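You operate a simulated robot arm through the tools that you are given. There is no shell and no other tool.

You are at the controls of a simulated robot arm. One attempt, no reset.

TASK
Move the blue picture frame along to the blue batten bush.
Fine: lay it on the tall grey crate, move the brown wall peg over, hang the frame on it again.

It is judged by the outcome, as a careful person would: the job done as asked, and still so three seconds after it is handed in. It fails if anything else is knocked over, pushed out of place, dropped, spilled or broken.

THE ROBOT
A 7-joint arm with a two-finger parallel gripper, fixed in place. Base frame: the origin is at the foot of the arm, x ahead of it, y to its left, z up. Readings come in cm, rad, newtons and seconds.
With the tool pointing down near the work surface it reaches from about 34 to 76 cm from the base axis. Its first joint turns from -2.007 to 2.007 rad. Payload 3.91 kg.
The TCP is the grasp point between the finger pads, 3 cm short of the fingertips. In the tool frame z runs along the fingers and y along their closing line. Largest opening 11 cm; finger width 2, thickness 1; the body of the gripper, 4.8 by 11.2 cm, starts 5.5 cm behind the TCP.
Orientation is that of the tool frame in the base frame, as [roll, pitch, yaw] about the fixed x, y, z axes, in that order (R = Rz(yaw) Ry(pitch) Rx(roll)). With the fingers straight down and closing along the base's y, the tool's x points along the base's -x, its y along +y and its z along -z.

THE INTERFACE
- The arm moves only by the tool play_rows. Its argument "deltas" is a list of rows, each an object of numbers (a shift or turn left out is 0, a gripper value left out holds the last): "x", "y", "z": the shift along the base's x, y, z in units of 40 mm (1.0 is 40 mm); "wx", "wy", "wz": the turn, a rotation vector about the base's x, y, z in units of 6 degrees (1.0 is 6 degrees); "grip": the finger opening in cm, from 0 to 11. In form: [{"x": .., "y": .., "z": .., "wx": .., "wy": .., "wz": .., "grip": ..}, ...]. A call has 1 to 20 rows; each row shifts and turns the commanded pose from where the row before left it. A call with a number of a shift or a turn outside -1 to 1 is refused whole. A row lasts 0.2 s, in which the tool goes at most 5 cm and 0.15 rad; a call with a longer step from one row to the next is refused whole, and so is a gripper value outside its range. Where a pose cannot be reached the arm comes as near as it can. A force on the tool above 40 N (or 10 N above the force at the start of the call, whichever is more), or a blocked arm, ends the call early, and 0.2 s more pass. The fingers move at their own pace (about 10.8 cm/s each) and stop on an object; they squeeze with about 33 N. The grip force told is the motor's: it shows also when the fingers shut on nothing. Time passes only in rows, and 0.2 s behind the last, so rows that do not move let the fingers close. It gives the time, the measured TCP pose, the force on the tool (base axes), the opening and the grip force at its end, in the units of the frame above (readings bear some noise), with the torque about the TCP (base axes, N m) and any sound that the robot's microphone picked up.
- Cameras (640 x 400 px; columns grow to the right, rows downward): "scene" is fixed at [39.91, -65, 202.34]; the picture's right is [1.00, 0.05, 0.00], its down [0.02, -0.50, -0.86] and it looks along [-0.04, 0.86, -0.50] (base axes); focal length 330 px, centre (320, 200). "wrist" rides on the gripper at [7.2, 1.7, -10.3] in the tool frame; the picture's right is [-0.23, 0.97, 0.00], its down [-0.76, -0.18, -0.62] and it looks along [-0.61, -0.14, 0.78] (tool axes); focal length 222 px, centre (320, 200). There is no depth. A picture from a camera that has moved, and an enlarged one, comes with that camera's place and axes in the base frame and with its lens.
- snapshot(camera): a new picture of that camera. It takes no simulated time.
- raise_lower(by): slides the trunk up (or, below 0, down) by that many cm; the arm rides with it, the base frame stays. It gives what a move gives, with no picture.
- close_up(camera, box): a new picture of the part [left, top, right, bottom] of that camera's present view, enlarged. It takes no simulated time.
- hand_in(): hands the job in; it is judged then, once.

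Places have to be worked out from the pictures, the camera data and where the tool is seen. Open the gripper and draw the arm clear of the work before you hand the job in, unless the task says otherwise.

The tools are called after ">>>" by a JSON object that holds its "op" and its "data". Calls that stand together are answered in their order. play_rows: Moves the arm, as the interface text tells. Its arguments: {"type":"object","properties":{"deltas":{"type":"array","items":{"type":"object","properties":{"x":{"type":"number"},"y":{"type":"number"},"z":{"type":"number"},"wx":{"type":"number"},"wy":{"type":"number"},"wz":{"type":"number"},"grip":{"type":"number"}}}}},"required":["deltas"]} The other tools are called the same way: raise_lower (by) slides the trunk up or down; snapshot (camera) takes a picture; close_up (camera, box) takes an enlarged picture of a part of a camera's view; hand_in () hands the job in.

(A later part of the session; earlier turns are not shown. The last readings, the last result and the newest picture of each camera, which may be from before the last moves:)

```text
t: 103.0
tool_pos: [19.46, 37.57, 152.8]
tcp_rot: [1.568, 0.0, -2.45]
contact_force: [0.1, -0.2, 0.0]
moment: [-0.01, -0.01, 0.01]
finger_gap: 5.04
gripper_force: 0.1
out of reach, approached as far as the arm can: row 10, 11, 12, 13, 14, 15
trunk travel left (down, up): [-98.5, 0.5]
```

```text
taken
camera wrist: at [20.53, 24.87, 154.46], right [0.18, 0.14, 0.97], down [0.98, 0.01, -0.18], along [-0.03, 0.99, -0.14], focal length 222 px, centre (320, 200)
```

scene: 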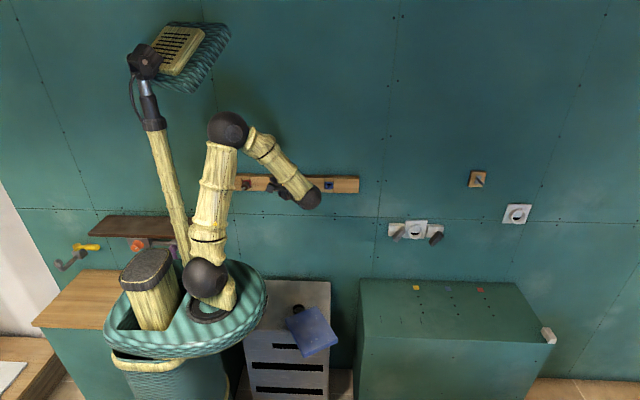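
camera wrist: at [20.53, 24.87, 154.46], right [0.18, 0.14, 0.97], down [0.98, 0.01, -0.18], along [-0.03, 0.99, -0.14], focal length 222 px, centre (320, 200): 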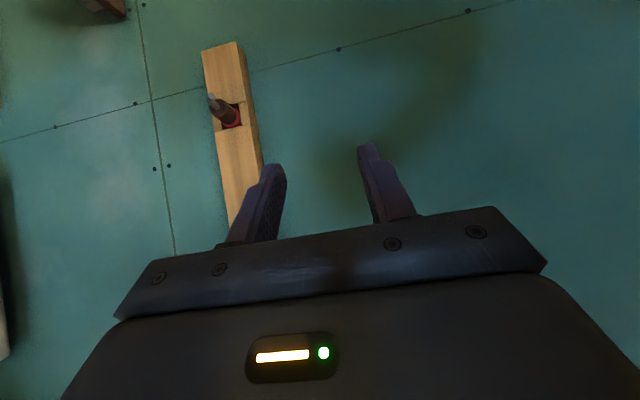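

The orientation is right ([1.57, 0, −2.45]); the position was slightly limited because the arm is folded here. I lower the trunk 18 cm, which unfolds it, and then look at the readings.

>>> {"op": "raise_lower", "data": {"by": -18}}

>>> {"op": "play_rows", "data": {"deltas": [{"y": 0.3}, {"y": 0.4}, {"y": 0.4}, {"y": 0.4}, {"y": 0.4}, {"y": 0.4}, {}]}}

>>> {"op": "snapshot", "data": {"camera": "wrist"}}

>>> {"op": "snapshot", "data": {"camera": "scene"}}

```text
t: 105.0
tool_pos: [19.53, 37.49, 134.75]
tcp_rot: [1.57, 0.002, -2.448]
contact_force: [-0.3, -1.2, -0.1]
moment: [0.02, -0.02, -0.01]
finger_gap: 5.03
gripper_force: 0.1
trunk travel left (down, up): [-80.5, 18.5]
```

```text
t: 106.6
tool_pos: [17.32, 44.42, 137.84]
tcp_rot: [1.57, 0.0, -2.45]
contact_force: [-0.3, 0.0, 0.1]
moment: [-0.02, -0.02, 0.02]
finger_gap: 5.01
gripper_force: 0.1
out of reach, approached as far as the arm can: row 1, 2, 3, 4, 5, 6
trunk travel left (down, up): [-80.5, 18.5]
```

```text
taken
camera wrist: at [18.27, 31.78, 139.65], right [0.17, 0.15, 0.97], down [0.98, 0.01, -0.18], along [-0.03, 0.99, -0.14], focal length 222 px, centre (320, 200)
```

wrist: 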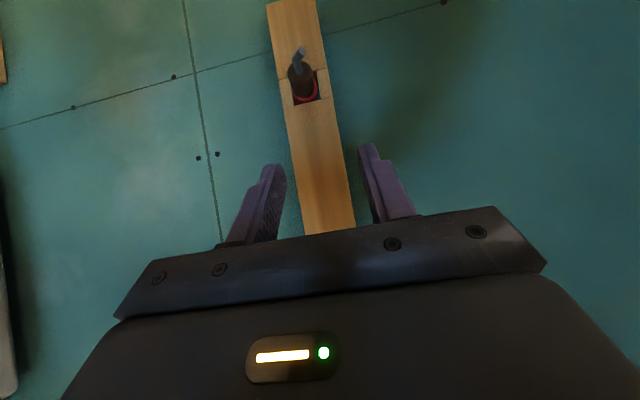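

```text
taken
```

scene: 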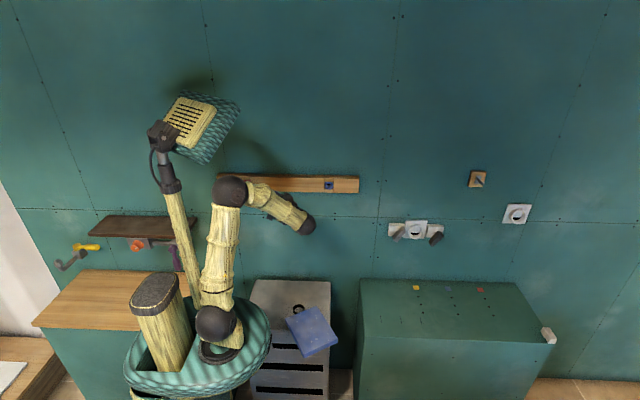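

The roll of the tool seems to run into a wrist limit in this configuration. I turn it 180° about its own axis, to the roll that worked when laying the frame, while moving a little away from the wall.

>>> {"op": "play_rows", "data": {"deltas": [{"wx": -0.643, "wy": 0.766, "x": 0.2, "y": -0.1}, {"wx": -0.643, "wy": 0.766, "x": 0.2, "y": -0.1}, {"wx": -0.643, "wy": 0.766, "x": 0.2}, {"wx": -0.643, "wy": 0.766, "x": 0.2}, {"wx": -0.643, "wy": 0.766, "x": 0.2}, {"wx": -0.643, "wy": 0.766}, {"wx": -0.643, "wy": 0.766}, {"wx": -0.643, "wy": 0.766}, {"wx": -0.643, "wy": 0.766}, {"wx": -0.643, "wy": 0.766}, {"wx": -0.643, "wy": 0.766}, {"wx": -0.643, "wy": 0.766}, {"wx": -0.643, "wy": 0.766}, {"wx": -0.643, "wy": 0.766}, {"wx": -0.643, "wy": 0.766}, {}]}}

>>> {"op": "play_rows", "data": {"deltas": [{"wx": -0.643, "wy": 0.766}, {"wx": -0.643, "wy": 0.766}, {"wx": -0.643, "wy": 0.766}, {"wx": -0.643, "wy": 0.766}, {"wx": -0.643, "wy": 0.766}, {"wx": -0.643, "wy": 0.766}, {"wx": -0.643, "wy": 0.766}, {"wx": -0.643, "wy": 0.766}, {"wx": -0.643, "wy": 0.766}, {"wx": -0.643, "wy": 0.766}, {"wx": -0.643, "wy": 0.766}, {"wx": -0.643, "wy": 0.766}, {"wx": -0.643, "wy": 0.766}, {"wx": -0.643, "wy": 0.766}, {"wx": -0.643, "wy": 0.766}, {}]}}

>>> {"op": "snapshot", "data": {"camera": "scene"}}

>>> {"op": "snapshot", "data": {"camera": "wrist"}}

```text
t: 110.0
tool_pos: [20.4, 42.68, 138.89]
tcp_rot: [-2.76, -1.564, 1.886]
contact_force: [1.3, -0.2, 0.1]
moment: [0.04, -0.02, -0.01]
finger_gap: 5.01
gripper_force: 0.0
out of reach, approached as far as the arm can: row 2, 3, 4, 5
trunk travel left (down, up): [-80.5, 18.5]
```

```text
t: 113.4
tool_pos: [20.34, 42.75, 139.04]
tcp_rot: [-1.574, 0.002, 0.704]
contact_force: [0.2, -0.3, 0.8]
moment: [0.0, -0.04, 0.02]
finger_gap: 5.05
gripper_force: 0.1
trunk travel left (down, up): [-80.5, 18.5]
```

```text
taken
```

scene: 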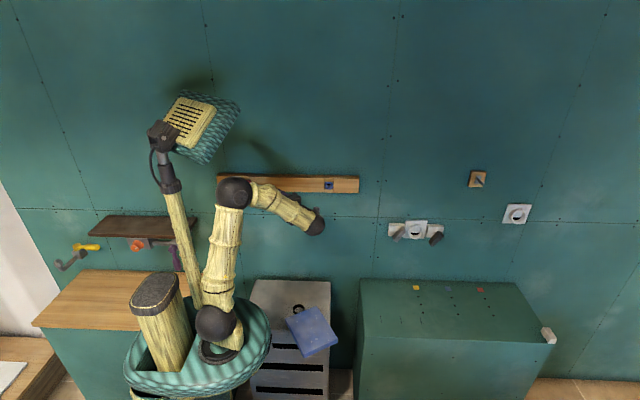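

```text
taken
camera wrist: at [32.5, 39.32, 137.38], right [-0.18, -0.15, -0.97], down [-0.18, -0.97, 0.18], along [-0.97, 0.21, 0.14], focal length 222 px, centre (320, 200)
```

wrist: 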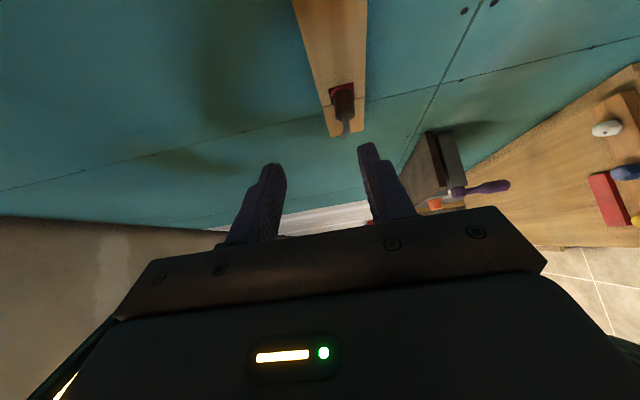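

Orientation is exact now and nothing reports as limited. I move to the pre-grasp point about 9 cm short of the peg along the tool axis, opening the fingers to 6 cm.

>>> {"op": "play_rows", "data": {"deltas": [{"x": -0.2, "y": 0.15, "z": -0.1, "grip": 6}, {"x": -0.4, "y": 0.3, "z": -0.1}, {"x": -0.4, "y": 0.3, "z": -0.1}, {"x": -0.4, "y": 0.3, "z": -0.1}, {"x": -0.4, "y": 0.3, "z": -0.1}, {"x": -0.4, "y": 0.3, "z": -0.1}, {"x": -0.4, "y": 0.3, "z": -0.085}, {"x": -0.37, "y": 0.225}, {}]}}

>>> {"op": "snapshot", "data": {"camera": "scene"}}

>>> {"op": "snapshot", "data": {"camera": "wrist"}}

```text
t: 115.4
tool_pos: [7.65, 49.97, 137.68]
tcp_rot: [-1.571, 0.001, 0.703]
contact_force: [0.2, 0.3, 0.4]
moment: [0.01, 0.02, 0.01]
finger_gap: 6.0
gripper_force: 0.1
out of reach, approached as far as the arm can: row 1, 4, 5, 6, 7
trunk travel left (down, up): [-80.5, 18.5]
```

```text
taken
```

scene: 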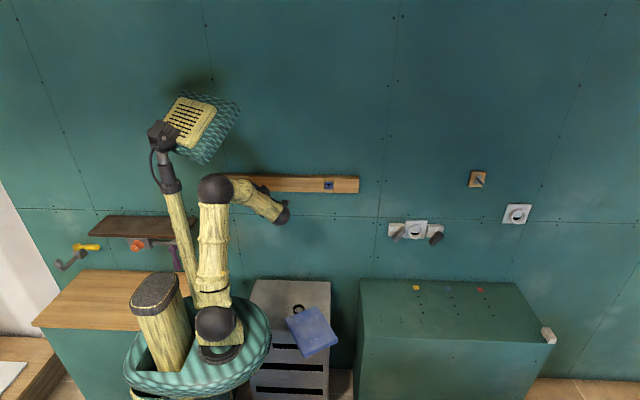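

```text
taken
camera wrist: at [19.75, 46.68, 135.97], right [-0.17, -0.15, -0.97], down [-0.18, -0.97, 0.18], along [-0.97, 0.21, 0.14], focal length 222 px, centre (320, 200)
```

wrist: 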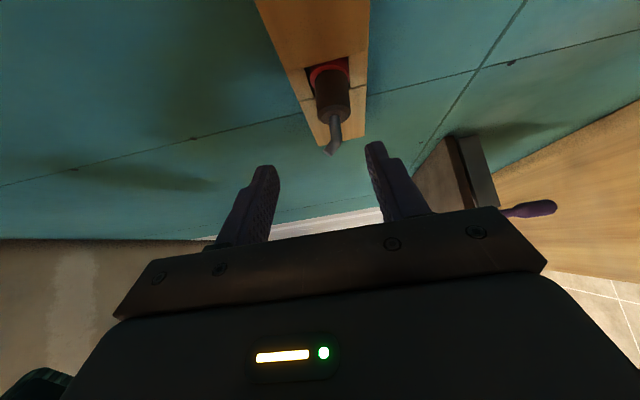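

It's still pressing against a fold limit of the elbow near this place. Lowering the trunk another 12 cm (and raising the arm to compensate) gives the arm more stretch; I first back off a little.

>>> {"op": "play_rows", "data": {"deltas": [{"x": 0.3, "y": 0.1}, {"x": 0.3}, {}]}}

>>> {"op": "raise_lower", "data": {"by": -12}}

>>> {"op": "play_rows", "data": {"deltas": [{"z": 0.3}, {"z": 0.5}, {"z": 0.5}, {"z": 0.5}, {"z": 0.5}, {"z": 0.35}, {}]}}

>>> {"op": "snapshot", "data": {"camera": "scene"}}

>>> {"op": "snapshot", "data": {"camera": "wrist"}}

```text
t: 116.2
tool_pos: [9.72, 49.76, 138.44]
tcp_rot: [-1.573, 0.001, 0.7]
contact_force: [-0.5, -0.1, 0.3]
moment: [0.01, 0.03, -0.02]
finger_gap: 6.02
gripper_force: 0.1
out of reach, approached as far as the arm can: row 1, 2
trunk travel left (down, up): [-80.5, 18.5]
```

```text
t: 117.7
tool_pos: [9.81, 49.71, 126.47]
tcp_rot: [-1.572, 0.003, 0.701]
contact_force: [0.4, 0.5, 0.7]
moment: [-0.02, 0.0, -0.02]
finger_gap: 6.01
gripper_force: 0.0
trunk travel left (down, up): [-68.5, 30.5]
```

```text
t: 119.3
tool_pos: [9.57, 49.64, 137.03]
tcp_rot: [-1.573, 0.003, 0.701]
contact_force: [0.0, -0.5, 0.4]
moment: [0.02, 0.03, -0.01]
finger_gap: 6.01
gripper_force: 0.1
trunk travel left (down, up): [-68.5, 30.5]
```

```text
taken
```

scene: 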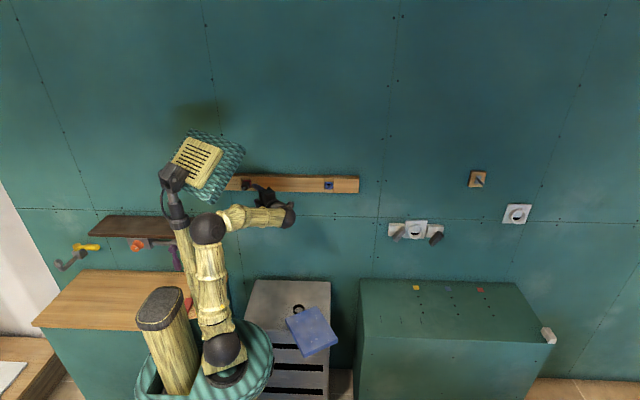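

```text
taken
camera wrist: at [21.84, 46.4, 135.31], right [-0.17, -0.15, -0.97], down [-0.18, -0.97, 0.18], along [-0.97, 0.21, 0.14], focal length 222 px, centre (320, 200)
```

wrist: 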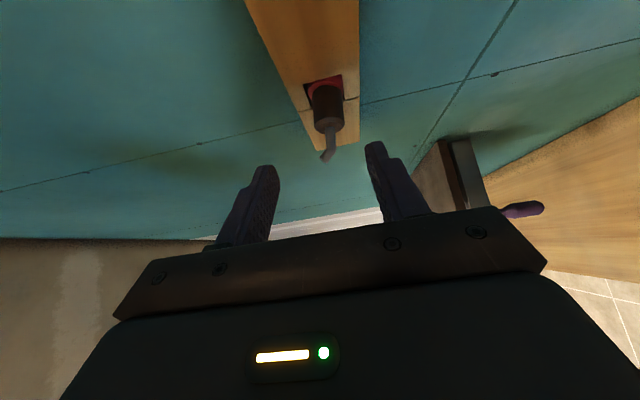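

The pose is reached exactly now (T −24). I enlarge the wrist view to measure the peg's height and y relative to the fingers.

>>> {"op": "close_up", "data": {"camera": "wrist", "box": [230, 50, 430, 230]}}

>>> {"op": "close_up", "data": {"camera": "scene", "box": [225, 160, 305, 220]}}

```text
2.22 times, centred on (330, 140) of wrist
camera zoom: at [21.84, 46.4, 135.31], right [-0.17, -0.15, -0.97], down [-0.18, -0.97, 0.18], along [-0.97, 0.21, 0.14], focal length 494 px, centre (298, 333)
```

zoom: 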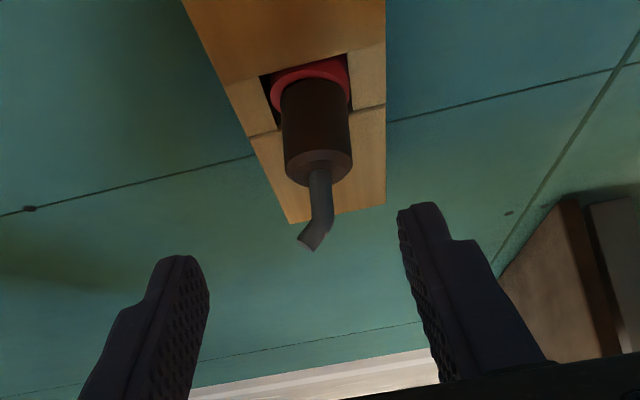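

```text
6.67 times, centred on (265, 190) of scene
camera zoom: at [39.91, -65.0, 202.34], right [1.0, 0.05, 0.0], down [0.02, -0.5, -0.86], along [-0.04, 0.86, -0.5], focal length 2197 px, centre (687, 267)
```

zoom: 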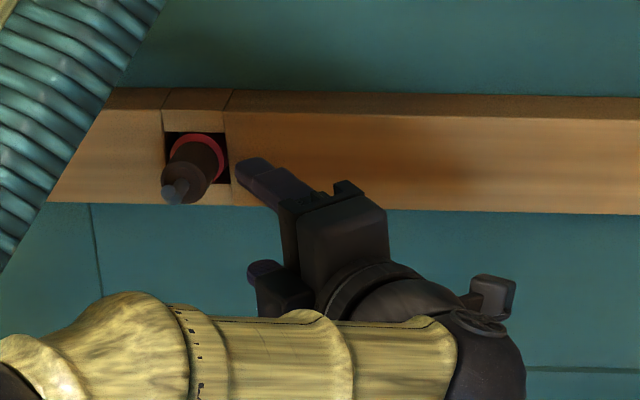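

The peg's axis is at z≈136.1 with its front face at y≈58.1 and the hook tip at y≈54.5. I lower 0.9 cm and advance along the tool axis so the fingers straddle the brown body above and below, stopping just before the batten.

>>> {"op": "play_rows", "data": {"deltas": [{"z": -0.1325}, {"z": -0.1}, {"x": -0.216, "y": 0.263}, {"x": -0.216, "y": 0.263}, {"x": -0.216, "y": 0.263}, {"x": -0.216, "y": 0.263}, {"x": -0.216, "y": 0.263}, {"x": -0.216, "y": 0.263}, {"x": -0.13, "y": 0.158}, {}]}}

>>> {"op": "close_up", "data": {"camera": "wrist", "box": [220, 50, 440, 240]}}

>>> {"op": "close_up", "data": {"camera": "scene", "box": [225, 160, 305, 220]}}

```text
t: 121.5
tool_pos: [4.05, 56.61, 136.11]
tcp_rot: [-1.573, 0.001, 0.702]
contact_force: [0.8, 0.0, -0.3]
moment: [-0.05, -0.04, 0.02]
finger_gap: 5.97
gripper_force: 0.0
trunk travel left (down, up): [-68.5, 30.5]
```

```text
2.11 times, centred on (330, 145) of wrist
camera zoom: at [16.13, 53.32, 134.42], right [-0.17, -0.15, -0.97], down [-0.18, -0.97, 0.18], along [-0.97, 0.21, 0.14], focal length 468 px, centre (299, 316)
```

zoom: 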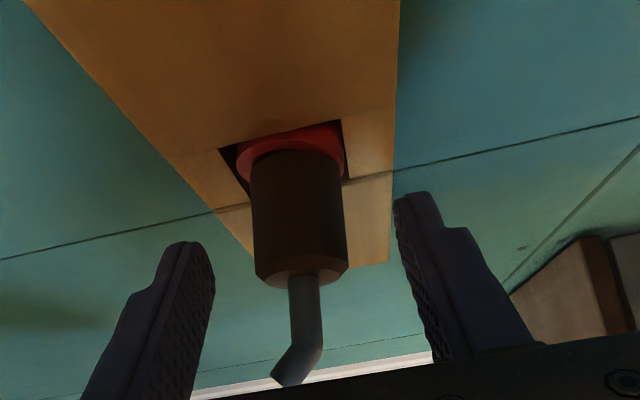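

```text
6.67 times, centred on (265, 190) of scene
camera zoom: at [39.91, -65.0, 202.34], right [1.0, 0.05, 0.0], down [0.02, -0.5, -0.86], along [-0.04, 0.86, -0.5], focal length 2197 px, centre (687, 267)
```

zoom: 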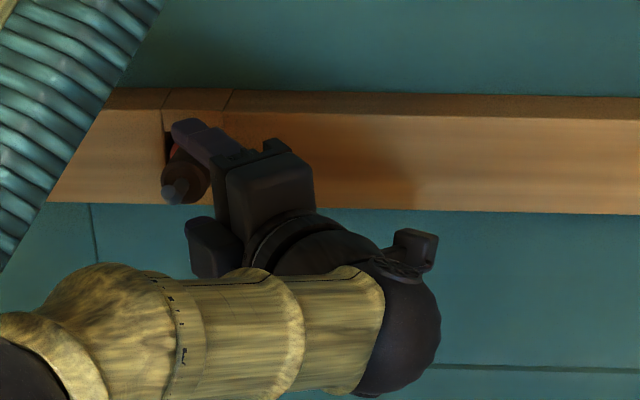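

Height matches (TCP z 136.1, peg axis ≈136.1) and the peg sits between the fingers. I advance the last 2 cm and check clearance to the batten.

>>> {"op": "play_rows", "data": {"deltas": [{"x": -0.12, "y": 0.12}, {"x": -0.12, "y": 0.12}, {"x": -0.1, "y": 0.1}, {}]}}

>>> {"op": "close_up", "data": {"camera": "wrist", "box": [220, 50, 440, 240]}}

>>> {"op": "close_up", "data": {"camera": "scene", "box": [230, 165, 282, 205]}}

```text
t: 122.5
tool_pos: [2.6, 58.07, 135.95]
tcp_rot: [-1.572, 0.002, 0.702]
contact_force: [0.4, 0.7, -0.1]
moment: [0.0, 0.01, 0.0]
finger_gap: 5.99
gripper_force: 0.1
trunk travel left (down, up): [-68.5, 30.5]
```

```text
2.11 times, centred on (330, 145) of wrist
camera zoom: at [14.79, 54.68, 134.41], right [-0.17, -0.15, -0.97], down [-0.18, -0.97, 0.18], along [-0.97, 0.21, 0.14], focal length 468 px, centre (299, 316)
```

zoom: 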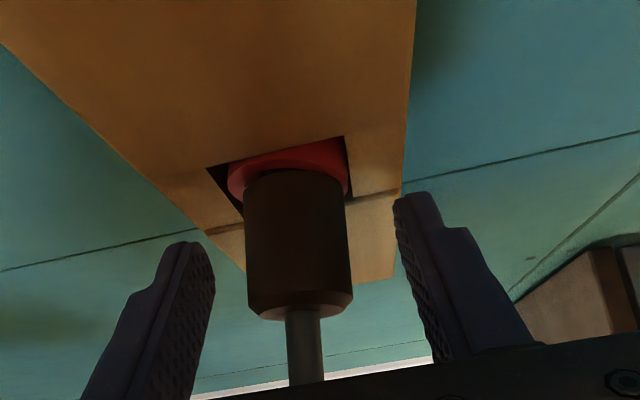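

```text
10.00 times, centred on (256, 185) of scene
camera zoom: at [39.91, -65.0, 202.34], right [1.0, 0.05, 0.0], down [0.02, -0.5, -0.86], along [-0.04, 0.86, -0.5], focal length 3296 px, centre (960, 350)
```

zoom: 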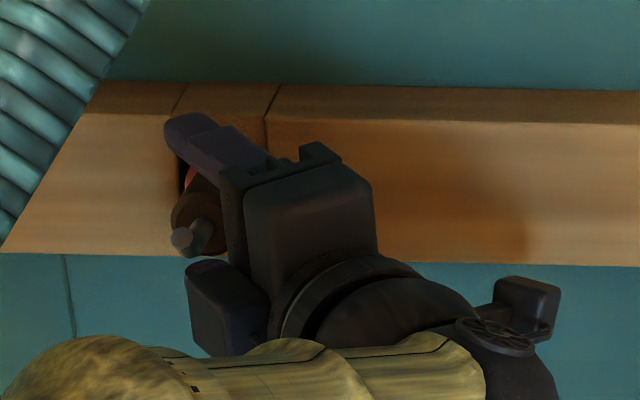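

The peg is centred between the fingers and the tips clear the batten. I close gently in steps.

>>> {"op": "play_rows", "data": {"deltas": [{"grip": 4.5}, {"grip": 3.8}, {"grip": 3.4}, {"grip": 3.1}, {"grip": 2.8}, {"grip": 2.0}, {}, {}]}}

>>> {"op": "close_up", "data": {"camera": "wrist", "box": [220, 50, 440, 240]}}

```text
t: 124.3
tool_pos: [2.6, 58.04, 136.0]
tcp_rot: [-1.574, 0.003, 0.701]
contact_force: [-0.1, -3.7, -7.5]
moment: [-0.74, -0.03, 0.06]
finger_gap: 2.9
gripper_force: 33.1
trunk travel left (down, up): [-68.5, 30.5]
```

```text
2.11 times, centred on (330, 145) of wrist
camera zoom: at [14.78, 54.7, 134.31], right [-0.17, -0.15, -0.97], down [-0.18, -0.97, 0.18], along [-0.97, 0.21, 0.14], focal length 468 px, centre (299, 316)
```

zoom: 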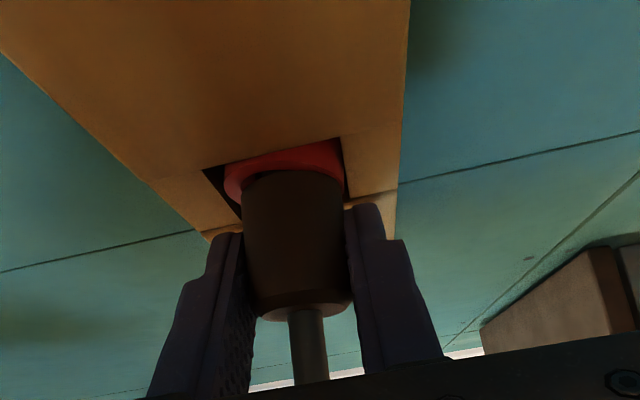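

Gripped at 2.9 cm; a sideways load of −7.5 N in z means I hold it about a millimetre high. I relieve that before pulling.

>>> {"op": "play_rows", "data": {"deltas": [{"z": -0.02}, {}]}}

>>> {"op": "play_rows", "data": {"deltas": [{"z": -0.015}, {}]}}

```text
t: 124.9
tool_pos: [2.62, 58.09, 135.99]
tcp_rot: [-1.574, 0.004, 0.704]
contact_force: [-0.2, -3.7, -8.5]
moment: [-0.79, -0.05, 0.07]
finger_gap: 2.87
gripper_force: 33.1
trunk travel left (down, up): [-68.5, 30.5]
```

```text
t: 125.5
tool_pos: [2.58, 58.13, 135.83]
tcp_rot: [-1.571, 0.002, 0.701]
contact_force: [-0.6, -1.4, -5.7]
moment: [-0.67, -0.01, 0.09]
finger_gap: 2.84
gripper_force: 33.4
trunk travel left (down, up): [-68.5, 30.5]
```

The load is easing. I go a little further down in 0.6 mm steps.

>>> {"op": "play_rows", "data": {"deltas": [{"z": -0.015}, {}]}}

>>> {"op": "play_rows", "data": {"deltas": [{"z": -0.015}, {}]}}

```text
t: 126.1
tool_pos: [2.68, 58.06, 135.94]
tcp_rot: [-1.572, 0.002, 0.701]
contact_force: [-0.5, -0.8, -3.0]
moment: [-0.57, -0.05, 0.04]
finger_gap: 2.9
gripper_force: 33.5
trunk travel left (down, up): [-68.5, 30.5]
```

```text
t: 126.7
tool_pos: [2.59, 58.07, 135.89]
tcp_rot: [-1.571, 0.002, 0.7]
contact_force: [0.1, -0.8, 1.8]
moment: [-0.43, 0.0, 0.03]
finger_gap: 2.88
gripper_force: 33.0
trunk travel left (down, up): [-68.5, 30.5]
```

The load is nearly zero, but the remaining torque and both camera views show the peg's axis is inclined about 6° (nose up), as drilled bushes often are. I open, tilt the tool by 6° to match the axis, and grip again.

>>> {"op": "play_rows", "data": {"deltas": [{"grip": 3.6}, {"grip": 4.2}, {"wx": -0.5, "z": 0.015}, {"wx": -0.5, "z": 0.015}, {}]}}

>>> {"op": "close_up", "data": {"camera": "wrist", "box": [220, 50, 440, 240]}}

```text
t: 127.9
tool_pos: [2.76, 58.1, 135.94]
tcp_rot: [-1.653, 0.069, 0.701]
contact_force: [-1.1, 0.7, -0.5]
moment: [0.0, 0.04, 0.02]
finger_gap: 4.21
gripper_force: 0.0
trunk travel left (down, up): [-68.5, 30.5]
```

```text
2.11 times, centred on (330, 145) of wrist
camera zoom: at [14.81, 54.54, 134.6], right [-0.17, -0.25, -0.95], down [-0.18, -0.94, 0.28], along [-0.97, 0.22, 0.12], focal length 468 px, centre (299, 316)
```

zoom: 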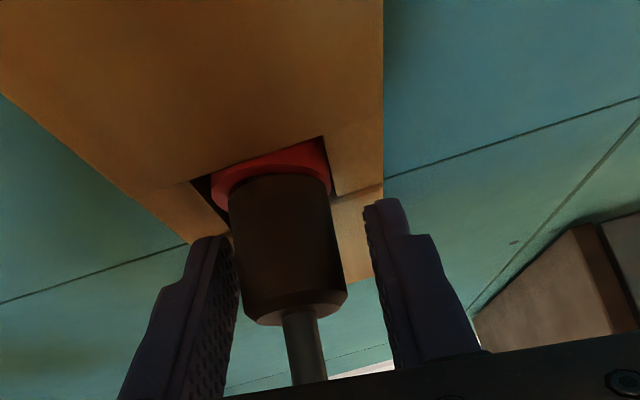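

The tilt now matches within a degree (the axis slope measures about 0.12). I add the small remainder and close again.

>>> {"op": "play_rows", "data": {"deltas": [{"wx": -0.12, "grip": 3.6}, {"grip": 3.2}, {"grip": 2.9}, {"grip": 2.0}, {}, {}]}}

>>> {"op": "close_up", "data": {"camera": "wrist", "box": [220, 50, 440, 240]}}

```text
t: 129.3
tool_pos: [2.59, 57.9, 136.1]
tcp_rot: [-1.658, 0.079, 0.699]
contact_force: [0.6, 5.7, 16.4]
moment: [0.73, 0.11, -0.06]
finger_gap: 2.88
gripper_force: 33.1
trunk travel left (down, up): [-68.5, 30.5]
```

```text
2.11 times, centred on (330, 145) of wrist
camera zoom: at [14.82, 54.43, 134.82], right [-0.18, -0.26, -0.95], down [-0.18, -0.94, 0.29], along [-0.97, 0.22, 0.12], focal length 468 px, centre (299, 316)
```

zoom: 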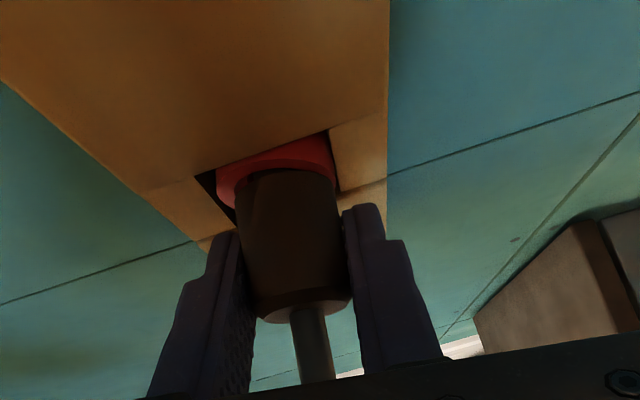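

The tool now holds it slightly low (+16 N). I raise in small steps to relax the load.

>>> {"op": "play_rows", "data": {"deltas": [{"z": 0.03}, {}]}}

>>> {"op": "play_rows", "data": {"deltas": [{"z": 0.03}, {}]}}

>>> {"op": "play_rows", "data": {"deltas": [{"z": 0.02}, {}]}}

```text
t: 129.9
tool_pos: [2.6, 57.94, 136.04]
tcp_rot: [-1.661, 0.077, 0.697]
contact_force: [-0.3, 2.8, 16.0]
moment: [0.64, 0.09, 0.0]
finger_gap: 2.87
gripper_force: 32.9
trunk travel left (down, up): [-68.5, 30.5]
```

```text
t: 130.5
tool_pos: [2.7, 57.88, 136.1]
tcp_rot: [-1.662, 0.078, 0.696]
contact_force: [-0.8, 0.2, 10.7]
moment: [0.41, 0.08, 0.0]
finger_gap: 2.83
gripper_force: 32.9
trunk travel left (down, up): [-68.5, 30.5]
```

```text
t: 131.1
tool_pos: [2.66, 58.04, 136.05]
tcp_rot: [-1.662, 0.078, 0.699]
contact_force: [-0.6, -0.3, 5.8]
moment: [0.21, 0.06, -0.01]
finger_gap: 2.86
gripper_force: 33.1
trunk travel left (down, up): [-68.5, 30.5]
```

>>> {"op": "play_rows", "data": {"deltas": [{"z": 0.02}, {}]}}

>>> {"op": "play_rows", "data": {"deltas": [{"z": 0.008}, {}]}}

```text
t: 131.7
tool_pos: [2.7, 58.01, 136.24]
tcp_rot: [-1.663, 0.076, 0.698]
contact_force: [-0.2, -0.3, 1.7]
moment: [0.08, 0.03, -0.02]
finger_gap: 2.85
gripper_force: 33.4
trunk travel left (down, up): [-68.5, 30.5]
```

```text
t: 132.3
tool_pos: [2.72, 58.1, 136.25]
tcp_rot: [-1.664, 0.079, 0.698]
contact_force: [0.2, -0.8, 0.9]
moment: [-0.03, -0.05, 0.02]
finger_gap: 2.85
gripper_force: 33.4
trunk travel left (down, up): [-68.5, 30.5]
```

Now force and torque are both about zero: the tool matches the peg. I pull outward along the inclined axis in small steps, watching the force.

>>> {"op": "play_rows", "data": {"deltas": [{"y": -0.05, "z": 0.006}, {"y": -0.05, "z": 0.006}, {"y": -0.05, "z": 0.006}, {}]}}

>>> {"op": "close_up", "data": {"camera": "wrist", "box": [220, 50, 440, 240]}}

```text
t: 133.3
tool_pos: [2.7, 57.41, 136.43]
tcp_rot: [-1.662, 0.078, 0.697]
contact_force: [0.0, -0.9, -0.1]
moment: [-0.03, 0.05, 0.02]
finger_gap: 2.84
gripper_force: 33.2
trunk travel left (down, up): [-68.5, 30.5]
```

```text
2.11 times, centred on (330, 145) of wrist
camera zoom: at [14.81, 53.92, 135.13], right [-0.17, -0.26, -0.95], down [-0.18, -0.94, 0.29], along [-0.97, 0.22, 0.12], focal length 468 px, centre (299, 316)
```

zoom: 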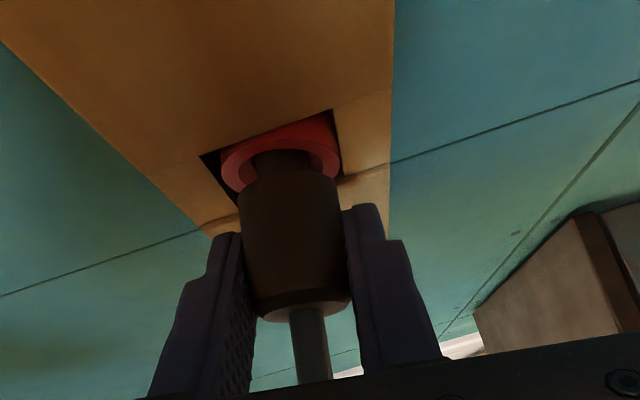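

The peg slides out freely with its thinner shank showing. I keep pulling along the same line.

>>> {"op": "play_rows", "data": {"deltas": [{"y": -0.08, "z": 0.0096}, {"y": -0.08, "z": 0.0096}, {"y": -0.08, "z": 0.0096}, {"y": -0.08, "z": 0.0096}, {"y": -0.08, "z": 0.0096}, {"y": -0.08, "z": 0.0096}, {}]}}

>>> {"op": "close_up", "data": {"camera": "wrist", "box": [220, 50, 440, 240]}}

```text
t: 134.9
tool_pos: [3.28, 55.22, 137.0]
tcp_rot: [-1.657, 0.075, 0.688]
contact_force: [-1.5, -2.0, -0.6]
moment: [-0.01, 0.0, 0.04]
finger_gap: 2.83
gripper_force: 33.1
trunk travel left (down, up): [-68.5, 30.5]
```

```text
2.11 times, centred on (330, 145) of wrist
camera zoom: at [15.43, 51.69, 135.62], right [-0.18, -0.26, -0.95], down [-0.19, -0.94, 0.29], along [-0.97, 0.23, 0.12], focal length 468 px, centre (299, 316)
```

zoom: 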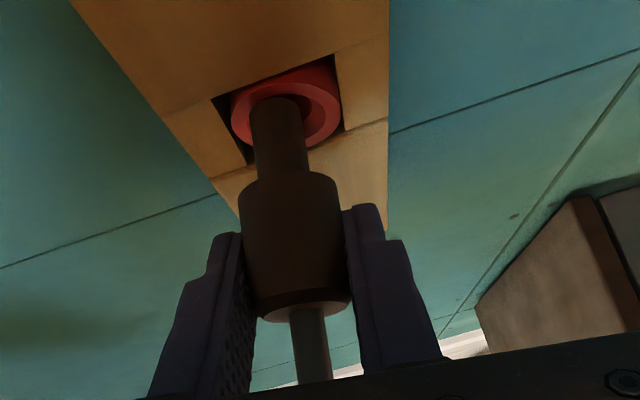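

The shank is mostly out, but the arm reads 0.6 cm off in x. I pause one step to see whether it settles before going on.

>>> {"op": "play_rows", "data": {"deltas": [{}, {}]}}

>>> {"op": "close_up", "data": {"camera": "scene", "box": [200, 150, 320, 240]}}

```text
t: 135.5
tool_pos: [3.12, 55.22, 137.01]
tcp_rot: [-1.654, 0.078, 0.691]
contact_force: [-0.7, -0.2, 0.4]
moment: [-0.01, 0.0, -0.02]
finger_gap: 2.83
gripper_force: 33.4
trunk travel left (down, up): [-68.5, 30.5]
```

```text
4.44 times, centred on (260, 195) of scene
camera zoom: at [39.91, -65.0, 202.34], right [1.0, 0.05, 0.0], down [0.02, -0.5, -0.86], along [-0.04, 0.86, -0.5], focal length 1465 px, centre (587, 222)
```

zoom: 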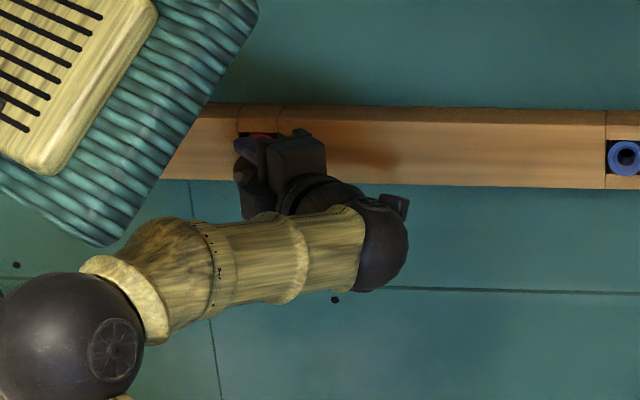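

It settled with negligible force. I continue the pull another 1.2 cm and look.

>>> {"op": "play_rows", "data": {"deltas": [{"y": -0.08, "z": 0.0096}, {"y": -0.08, "z": 0.0096}, {"y": -0.08, "z": 0.0096}, {"y": -0.08, "z": 0.0096}, {}]}}

>>> {"op": "close_up", "data": {"camera": "wrist", "box": [220, 50, 440, 240]}}

```text
t: 136.7
tool_pos: [3.15, 54.06, 137.11]
tcp_rot: [-1.654, 0.075, 0.691]
contact_force: [-0.4, 0.4, -0.2]
moment: [0.02, -0.01, -0.02]
finger_gap: 2.82
gripper_force: 33.0
trunk travel left (down, up): [-68.5, 30.5]
```

```text
2.11 times, centred on (330, 145) of wrist
camera zoom: at [15.25, 50.49, 135.84], right [-0.18, -0.26, -0.95], down [-0.18, -0.94, 0.29], along [-0.97, 0.23, 0.12], focal length 468 px, centre (299, 316)
```

zoom: 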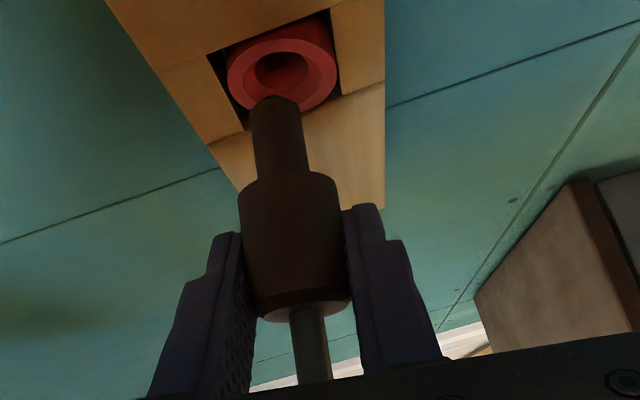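

The peg is out of the red bush, held firmly. I back off a little more and carry it to the right at constant height.

>>> {"op": "play_rows", "data": {"deltas": [{"y": -0.1, "z": 0.01}, {"y": -0.2, "z": 0.02}, {"y": -0.2, "x": 0.2}, {"y": -0.2, "x": 0.4}, {"x": 0.5}, {"x": 0.5}, {"x": 0.5}, {"x": 0.5}, {"x": 0.5}, {"x": 0.5}, {"x": 0.5}, {"x": 0.5}, {"x": 0.4}, {"x": 0.2}, {}]}}

>>> {"op": "snapshot", "data": {"camera": "scene"}}

>>> {"op": "snapshot", "data": {"camera": "wrist"}}

```text
t: 139.9
tool_pos: [21.95, 49.39, 137.53]
tcp_rot: [-1.662, 0.079, 0.698]
contact_force: [1.0, -0.7, -1.1]
moment: [-0.02, -0.02, 0.0]
finger_gap: 2.83
gripper_force: 32.9
out of reach, approached as far as the arm can: row 12, 13, 14
trunk travel left (down, up): [-68.5, 30.5]
```

```text
taken
```

scene: 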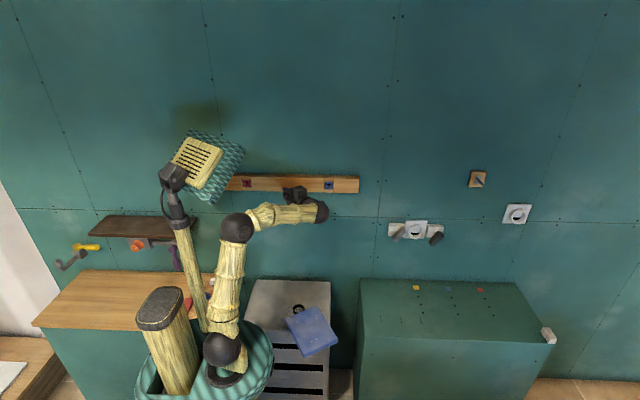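

```text
taken
camera wrist: at [34.01, 45.91, 136.31], right [-0.17, -0.26, -0.95], down [-0.18, -0.94, 0.29], along [-0.97, 0.22, 0.12], focal length 222 px, centre (320, 200)
```

wrist: 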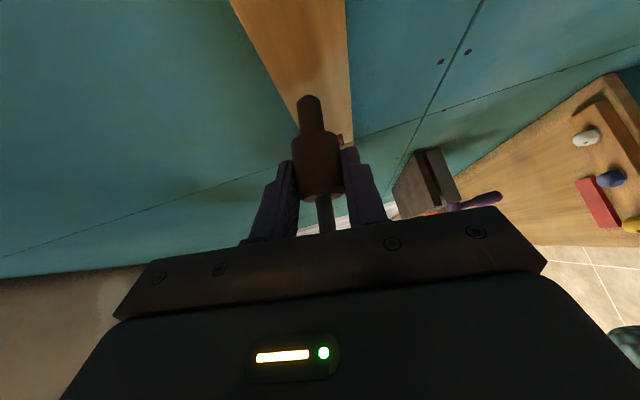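

Near x≈22 the arm reports a limit again. The elbow geometry should change with trunk height, so I raise the trunk 14 cm and bring the tool down by the same, keeping the peg clear of the wall.

>>> {"op": "raise_lower", "data": {"by": 14}}

>>> {"op": "play_rows", "data": {"deltas": [{"z": -0.3}, {"z": -0.5}, {"z": -0.5}, {"z": -0.5}, {"z": -0.5}, {"z": -0.5}, {"z": -0.5}, {"z": -0.2}, {}]}}

>>> {"op": "play_rows", "data": {"deltas": [{"x": 0.3}, {"x": 0.4}, {"x": 0.4}, {"x": 0.3}, {}]}}

>>> {"op": "snapshot", "data": {"camera": "scene"}}

```text
t: 141.6
tool_pos: [21.92, 49.48, 151.55]
tcp_rot: [-1.663, 0.079, 0.695]
contact_force: [-0.2, 0.1, 0.1]
moment: [-0.03, 0.0, -0.03]
finger_gap: 2.86
gripper_force: 33.1
trunk travel left (down, up): [-82.5, 16.5]
```

```text
t: 143.6
tool_pos: [18.56, 45.56, 140.33]
tcp_rot: [-1.663, 0.077, 0.695]
contact_force: [-0.5, -0.5, -0.6]
moment: [-0.01, 0.02, -0.02]
finger_gap: 2.87
gripper_force: 33.1
out of reach, approached as far as the arm can: row 2, 3, 4, 5, 6, 7, 8
trunk travel left (down, up): [-82.5, 16.5]
```

```text
t: 144.8
tool_pos: [22.12, 43.74, 142.08]
tcp_rot: [-1.664, 0.078, 0.694]
contact_force: [0.5, 0.8, -0.1]
moment: [-0.01, -0.01, -0.01]
finger_gap: 2.85
gripper_force: 33.3
out of reach, approached as far as the arm can: row 1, 2, 3, 4
trunk travel left (down, up): [-82.5, 16.5]
```

```text
taken
```

scene: 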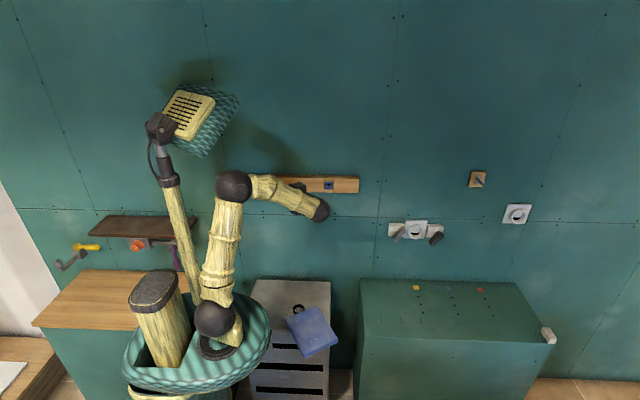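

In this elbow posture the far side can't be reached, while the posture I had when laying the frame (elbow out to the right) could. I'll get back to that posture by the same route: lower the trunk, tip the tool up, move over, and tip it back, all with the peg held clear.

>>> {"op": "raise_lower", "data": {"by": -22}}

>>> {"op": "play_rows", "data": {"deltas": [{"wx": 0.766, "wy": 0.643}, {"wx": 0.766, "wy": 0.643}, {"wx": 0.766, "wy": 0.643}, {"wx": 0.766, "wy": 0.643}, {"wx": 0.766, "wy": 0.643}, {"wx": 0.766, "wy": 0.643}, {"wx": 0.766, "wy": 0.643}, {"wx": 0.766, "wy": 0.643}, {}]}}

>>> {"op": "snapshot", "data": {"camera": "scene"}}

>>> {"op": "snapshot", "data": {"camera": "wrist"}}

```text
t: 147.1
tool_pos: [22.04, 43.58, 120.19]
tcp_rot: [-1.663, 0.079, 0.694]
contact_force: [0.7, -0.1, 0.2]
moment: [0.0, -0.02, 0.01]
finger_gap: 2.83
gripper_force: 32.4
trunk travel left (down, up): [-60.5, 38.5]
```

```text
t: 149.1
tool_pos: [15.02, 44.74, 132.24]
tcp_rot: [-0.828, 0.059, 0.747]
contact_force: [-0.7, 0.5, -0.5]
moment: [-0.03, -0.02, -0.01]
finger_gap: 2.84
gripper_force: 33.0
out of reach, approached as far as the arm can: row 1, 2, 3, 4, 5, 6, 7, 8
trunk travel left (down, up): [-60.5, 38.5]
```

```text
taken
```

scene: 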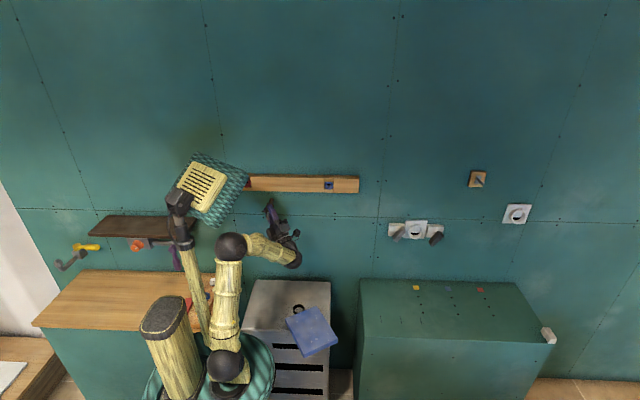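

```text
taken
camera wrist: at [24.33, 44.41, 123.55], right [-0.65, 0.3, -0.7], down [-0.17, -0.95, -0.25], along [-0.74, -0.04, 0.67], focal length 222 px, centre (320, 200)
```

wrist: 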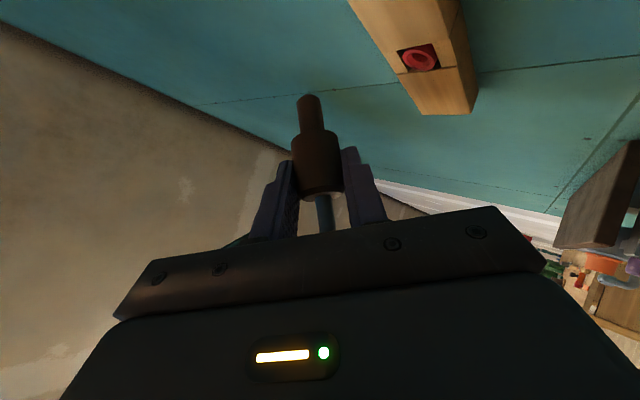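

The forearm roll joint is evidently at its limit in this posture. The way out is a loop through the starting (tool-down) posture, from which the sideways turn earlier brought the elbow out to the right. I first return to horizontal and move right.

>>> {"op": "play_rows", "data": {"deltas": [{"wx": -0.766, "wy": -0.643, "x": 0.2}, {"wx": -0.766, "wy": -0.643, "x": 0.2}, {"wx": -0.766, "wy": -0.643, "x": 0.2, "y": -0.1}, {"wx": -0.766, "wy": -0.643, "x": 0.2, "y": -0.1}, {"wx": -0.766, "wy": -0.643, "x": 0.2, "y": -0.1}, {"wx": -0.766, "wy": -0.643, "x": 0.2, "y": -0.1}, {"wx": -0.766, "wy": -0.643, "x": 0.2}, {"wx": -0.766, "wy": -0.643, "x": 0.2}, {}]}}

>>> {"op": "raise_lower", "data": {"by": 22}}

>>> {"op": "snapshot", "data": {"camera": "scene"}}

```text
t: 151.1
tool_pos: [21.48, 42.92, 132.22]
tcp_rot: [-1.666, 0.078, 0.695]
contact_force: [-0.7, -0.8, -0.5]
moment: [0.04, -0.02, -0.01]
finger_gap: 2.85
gripper_force: 33.3
trunk travel left (down, up): [-60.5, 38.5]
```

```text
t: 153.4
tool_pos: [21.54, 42.96, 154.04]
tcp_rot: [-1.663, 0.078, 0.696]
contact_force: [-0.9, 0.0, -0.5]
moment: [0.02, 0.02, -0.02]
finger_gap: 2.85
gripper_force: 33.3
trunk travel left (down, up): [-82.5, 16.5]
```

```text
taken
```

scene: 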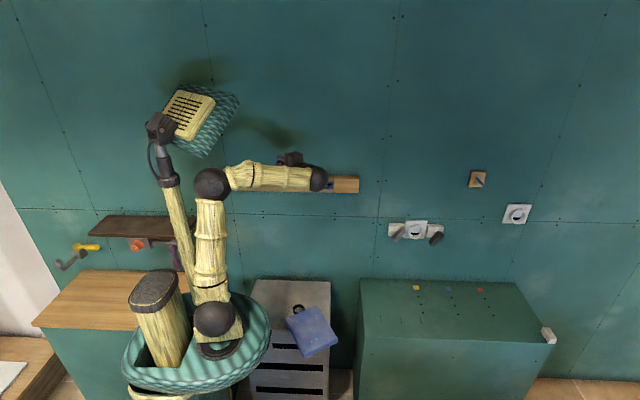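

The grip and orientation are intact. I pitch the tool down here (elbow joints relax), lowering a little, then turn it to the starting yaw.

>>> {"op": "play_rows", "data": {"deltas": [{"wx": -0.766, "wy": -0.643, "z": -0.2}, {"wx": -0.766, "wy": -0.643, "z": -0.2}, {"wx": -0.766, "wy": -0.643, "z": -0.2}, {"wx": -0.766, "wy": -0.643, "z": -0.2}, {"wx": -0.766, "wy": -0.643, "z": -0.2}, {"wx": -0.766, "wy": -0.643, "z": -0.2}, {"wx": -0.766, "wy": -0.643, "z": -0.2}, {"wx": -0.766, "wy": -0.643, "z": -0.2}, {"wx": -0.766, "wy": -0.643, "z": -0.2}, {"wx": -0.766, "wy": -0.643, "z": -0.2}, {"wx": -0.766, "wy": -0.643}, {"wx": -0.766, "wy": -0.643}, {"wx": -0.766, "wy": -0.643}, {"wx": -0.766, "wy": -0.643}, {"wx": -0.766, "wy": -0.643}, {}]}}

>>> {"op": "play_rows", "data": {"deltas": [{"wz": 1}, {"wz": 1}, {"wz": 1}, {"wz": 1}, {"wz": 1}, {"wz": 1}, {"wz": 1}, {"wz": 1}, {"wz": 1}, {"wz": 1}, {"wz": 1}, {"wz": 1}, {"wz": 1}, {"wz": 1}, {"wz": 1}, {"wz": 1}, {"wz": 1}, {"wz": 1}, {"wz": 1}, {}]}}

>>> {"op": "snapshot", "data": {"camera": "scene"}}

```text
t: 156.8
tool_pos: [30.53, 25.48, 137.97]
tcp_rot: [3.056, 0.0, 0.629]
contact_force: [0.7, -1.0, 0.2]
moment: [-0.01, -0.03, 0.01]
finger_gap: 2.85
gripper_force: 32.8
out of reach, approached as far as the arm can: row 4, 5, 6, 7, 8, 9, 10, 11, 12, 13, 14, 15
trunk travel left (down, up): [-82.5, 16.5]
```

```text
t: 161.0
tool_pos: [30.58, 25.58, 137.83]
tcp_rot: [3.048, -0.004, 2.611]
contact_force: [0.1, 0.3, -0.7]
moment: [0.03, 0.01, 0.01]
finger_gap: 2.82
gripper_force: 33.3
trunk travel left (down, up): [-82.5, 16.5]
```

```text
taken
```

scene: 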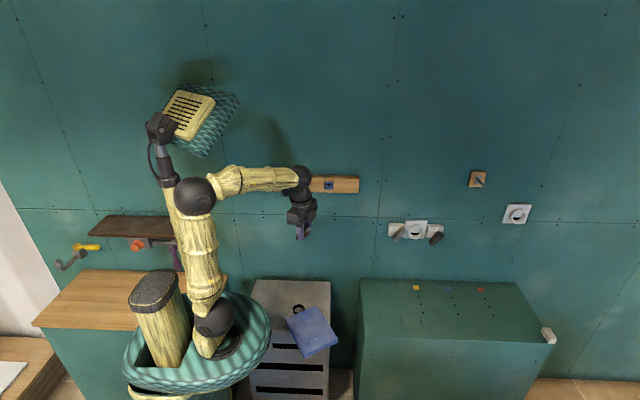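

Tool down, peg still held. I finish the yaw and move to about the place (relative to the trunk) where the sideways turn worked at the start.

>>> {"op": "play_rows", "data": {"deltas": [{"wz": 1, "x": -0.3, "y": 0.2, "z": 0.2}, {"wz": 1, "x": -0.4, "y": 0.3, "z": 0.3}, {"wz": 1, "x": -0.4, "y": 0.3, "z": 0.3}, {"wz": 1, "x": -0.4, "y": 0.3, "z": 0.3}, {"wz": 1, "x": -0.4, "y": 0.3, "z": 0.3}, {"x": -0.4, "y": 0.3, "z": 0.3}, {"x": -0.4, "y": 0.3, "z": 0.3}, {"x": -0.4, "y": 0.3, "z": 0.3}, {"x": -0.4, "y": 0.2, "z": 0.2}, {}]}}

>>> {"op": "snapshot", "data": {"camera": "scene"}}

```text
t: 163.2
tool_pos: [16.74, 35.55, 147.68]
tcp_rot: [3.053, -0.009, 3.131]
contact_force: [-0.1, -0.5, 0.1]
moment: [0.02, 0.0, -0.01]
finger_gap: 2.85
gripper_force: 33.0
trunk travel left (down, up): [-82.5, 16.5]
```

```text
taken
```

scene: 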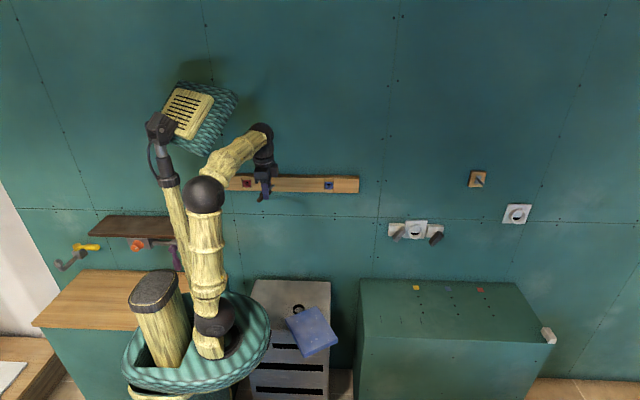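

That reached cleanly, like the starting posture. Now I repeat the sideways turn of 90° about y.

>>> {"op": "play_rows", "data": {"deltas": [{"wy": 1, "x": 0.1}, {"wy": 1, "x": 0.1}, {"wy": 1, "x": 0.1}, {"wy": 1, "x": 0.1}, {"wy": 1, "x": 0.1}, {"wy": 1, "x": 0.1}, {"wy": 1}, {"wy": 1}, {"wy": 1}, {"wy": 1}, {"wy": 1}, {"wy": 1}, {"wy": 1}, {"wy": 1}, {"wy": 1}, {}]}}

>>> {"op": "snapshot", "data": {"camera": "scene"}}

>>> {"op": "snapshot", "data": {"camera": "wrist"}}

```text
t: 166.6
tool_pos: [18.93, 35.66, 147.9]
tcp_rot: [-1.127, -1.563, 1.031]
contact_force: [-0.4, -0.2, -0.1]
moment: [-0.01, 0.0, -0.03]
finger_gap: 2.84
gripper_force: 32.8
trunk travel left (down, up): [-82.5, 16.5]
```

```text
taken
```

scene: 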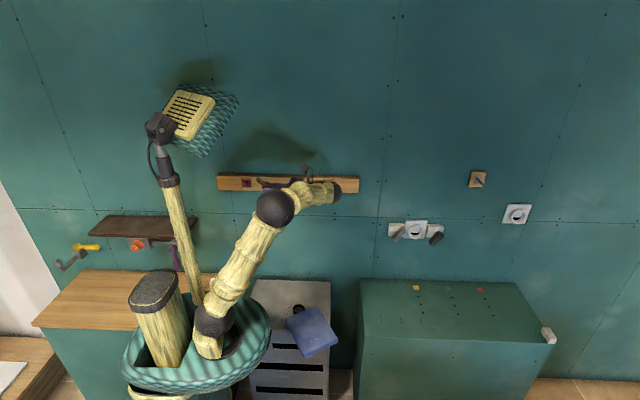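

```text
taken
camera wrist: at [29.25, 36.26, 155.07], right [0.09, 0.97, -0.24], down [0.6, -0.24, -0.76], along [-0.79, -0.07, -0.6], focal length 222 px, centre (320, 200)
```

wrist: 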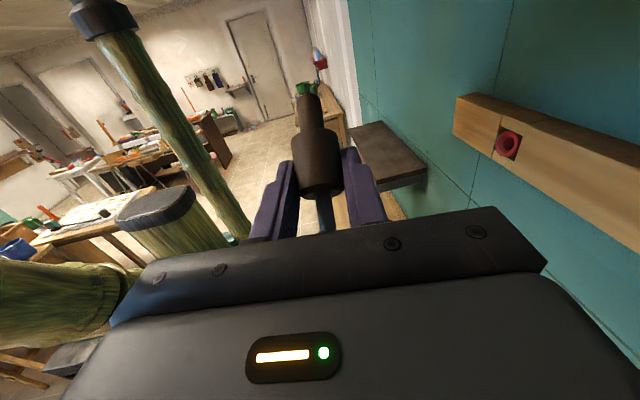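

The elbow is now out to the right as wanted. I roll the tool about its own axis so the fingers close vertically, then yaw to azimuth 130° while keeping the wrist in place.

>>> {"op": "play_rows", "data": {"deltas": [{"wx": -1}, {"wx": -1}, {"wx": -1}, {"wx": -1}, {"wx": -1}, {"wx": -1}, {"wx": -1}, {"wx": -1}, {"wx": -1}, {"wx": -1}, {"wx": -1}, {"wx": -1}, {"wx": -1}, {"wx": -1}, {"wx": -1}, {}]}}

>>> {"op": "play_rows", "data": {"deltas": [{"wz": -1, "x": 0.2, "y": 0.4}, {"wz": -1, "x": 0.2, "y": 0.4}, {"wz": -1, "x": 0.2, "y": 0.4}, {"wz": -1, "x": 0.2, "y": 0.4}, {"wz": -1, "x": 0.2, "y": 0.4}, {"wz": -1, "x": 0.2, "y": 0.4}, {"wz": -1, "x": 0.2, "y": 0.4}, {"wz": -1, "x": 0.2, "y": 0.4}, {"wz": -0.33, "x": 0.1}, {}]}}

>>> {"op": "snapshot", "data": {"camera": "scene"}}

>>> {"op": "snapshot", "data": {"camera": "wrist"}}

```text
t: 170.0
tool_pos: [18.84, 35.63, 147.9]
tcp_rot: [-1.665, 0.01, 1.567]
contact_force: [0.2, 0.0, -0.4]
moment: [-0.04, 0.0, 0.02]
finger_gap: 2.85
gripper_force: 33.1
trunk travel left (down, up): [-82.5, 16.5]
```

```text
t: 172.2
tool_pos: [25.68, 48.44, 147.88]
tcp_rot: [-1.665, 0.007, 0.694]
contact_force: [0.1, -0.1, 0.5]
moment: [-0.04, 0.0, 0.01]
finger_gap: 2.83
gripper_force: 33.0
trunk travel left (down, up): [-82.5, 16.5]
```

```text
taken
```

scene: 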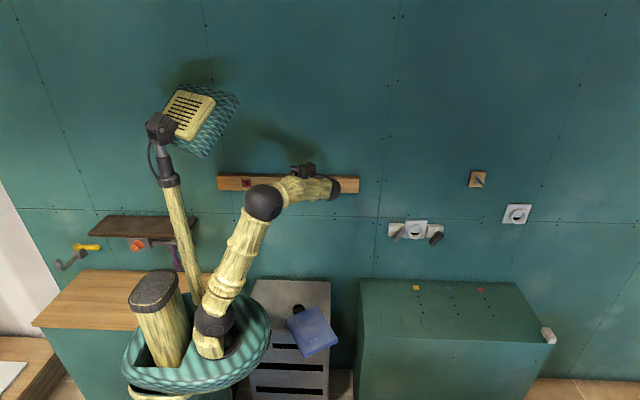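

```text
taken
camera wrist: at [37.87, 44.92, 147.08], right [-0.12, -0.22, -0.97], down [-0.2, -0.95, 0.24], along [-0.97, 0.22, 0.07], focal length 222 px, centre (320, 200)
```

wrist: 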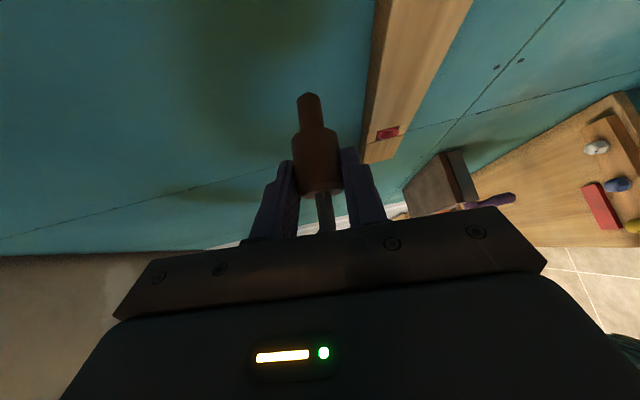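

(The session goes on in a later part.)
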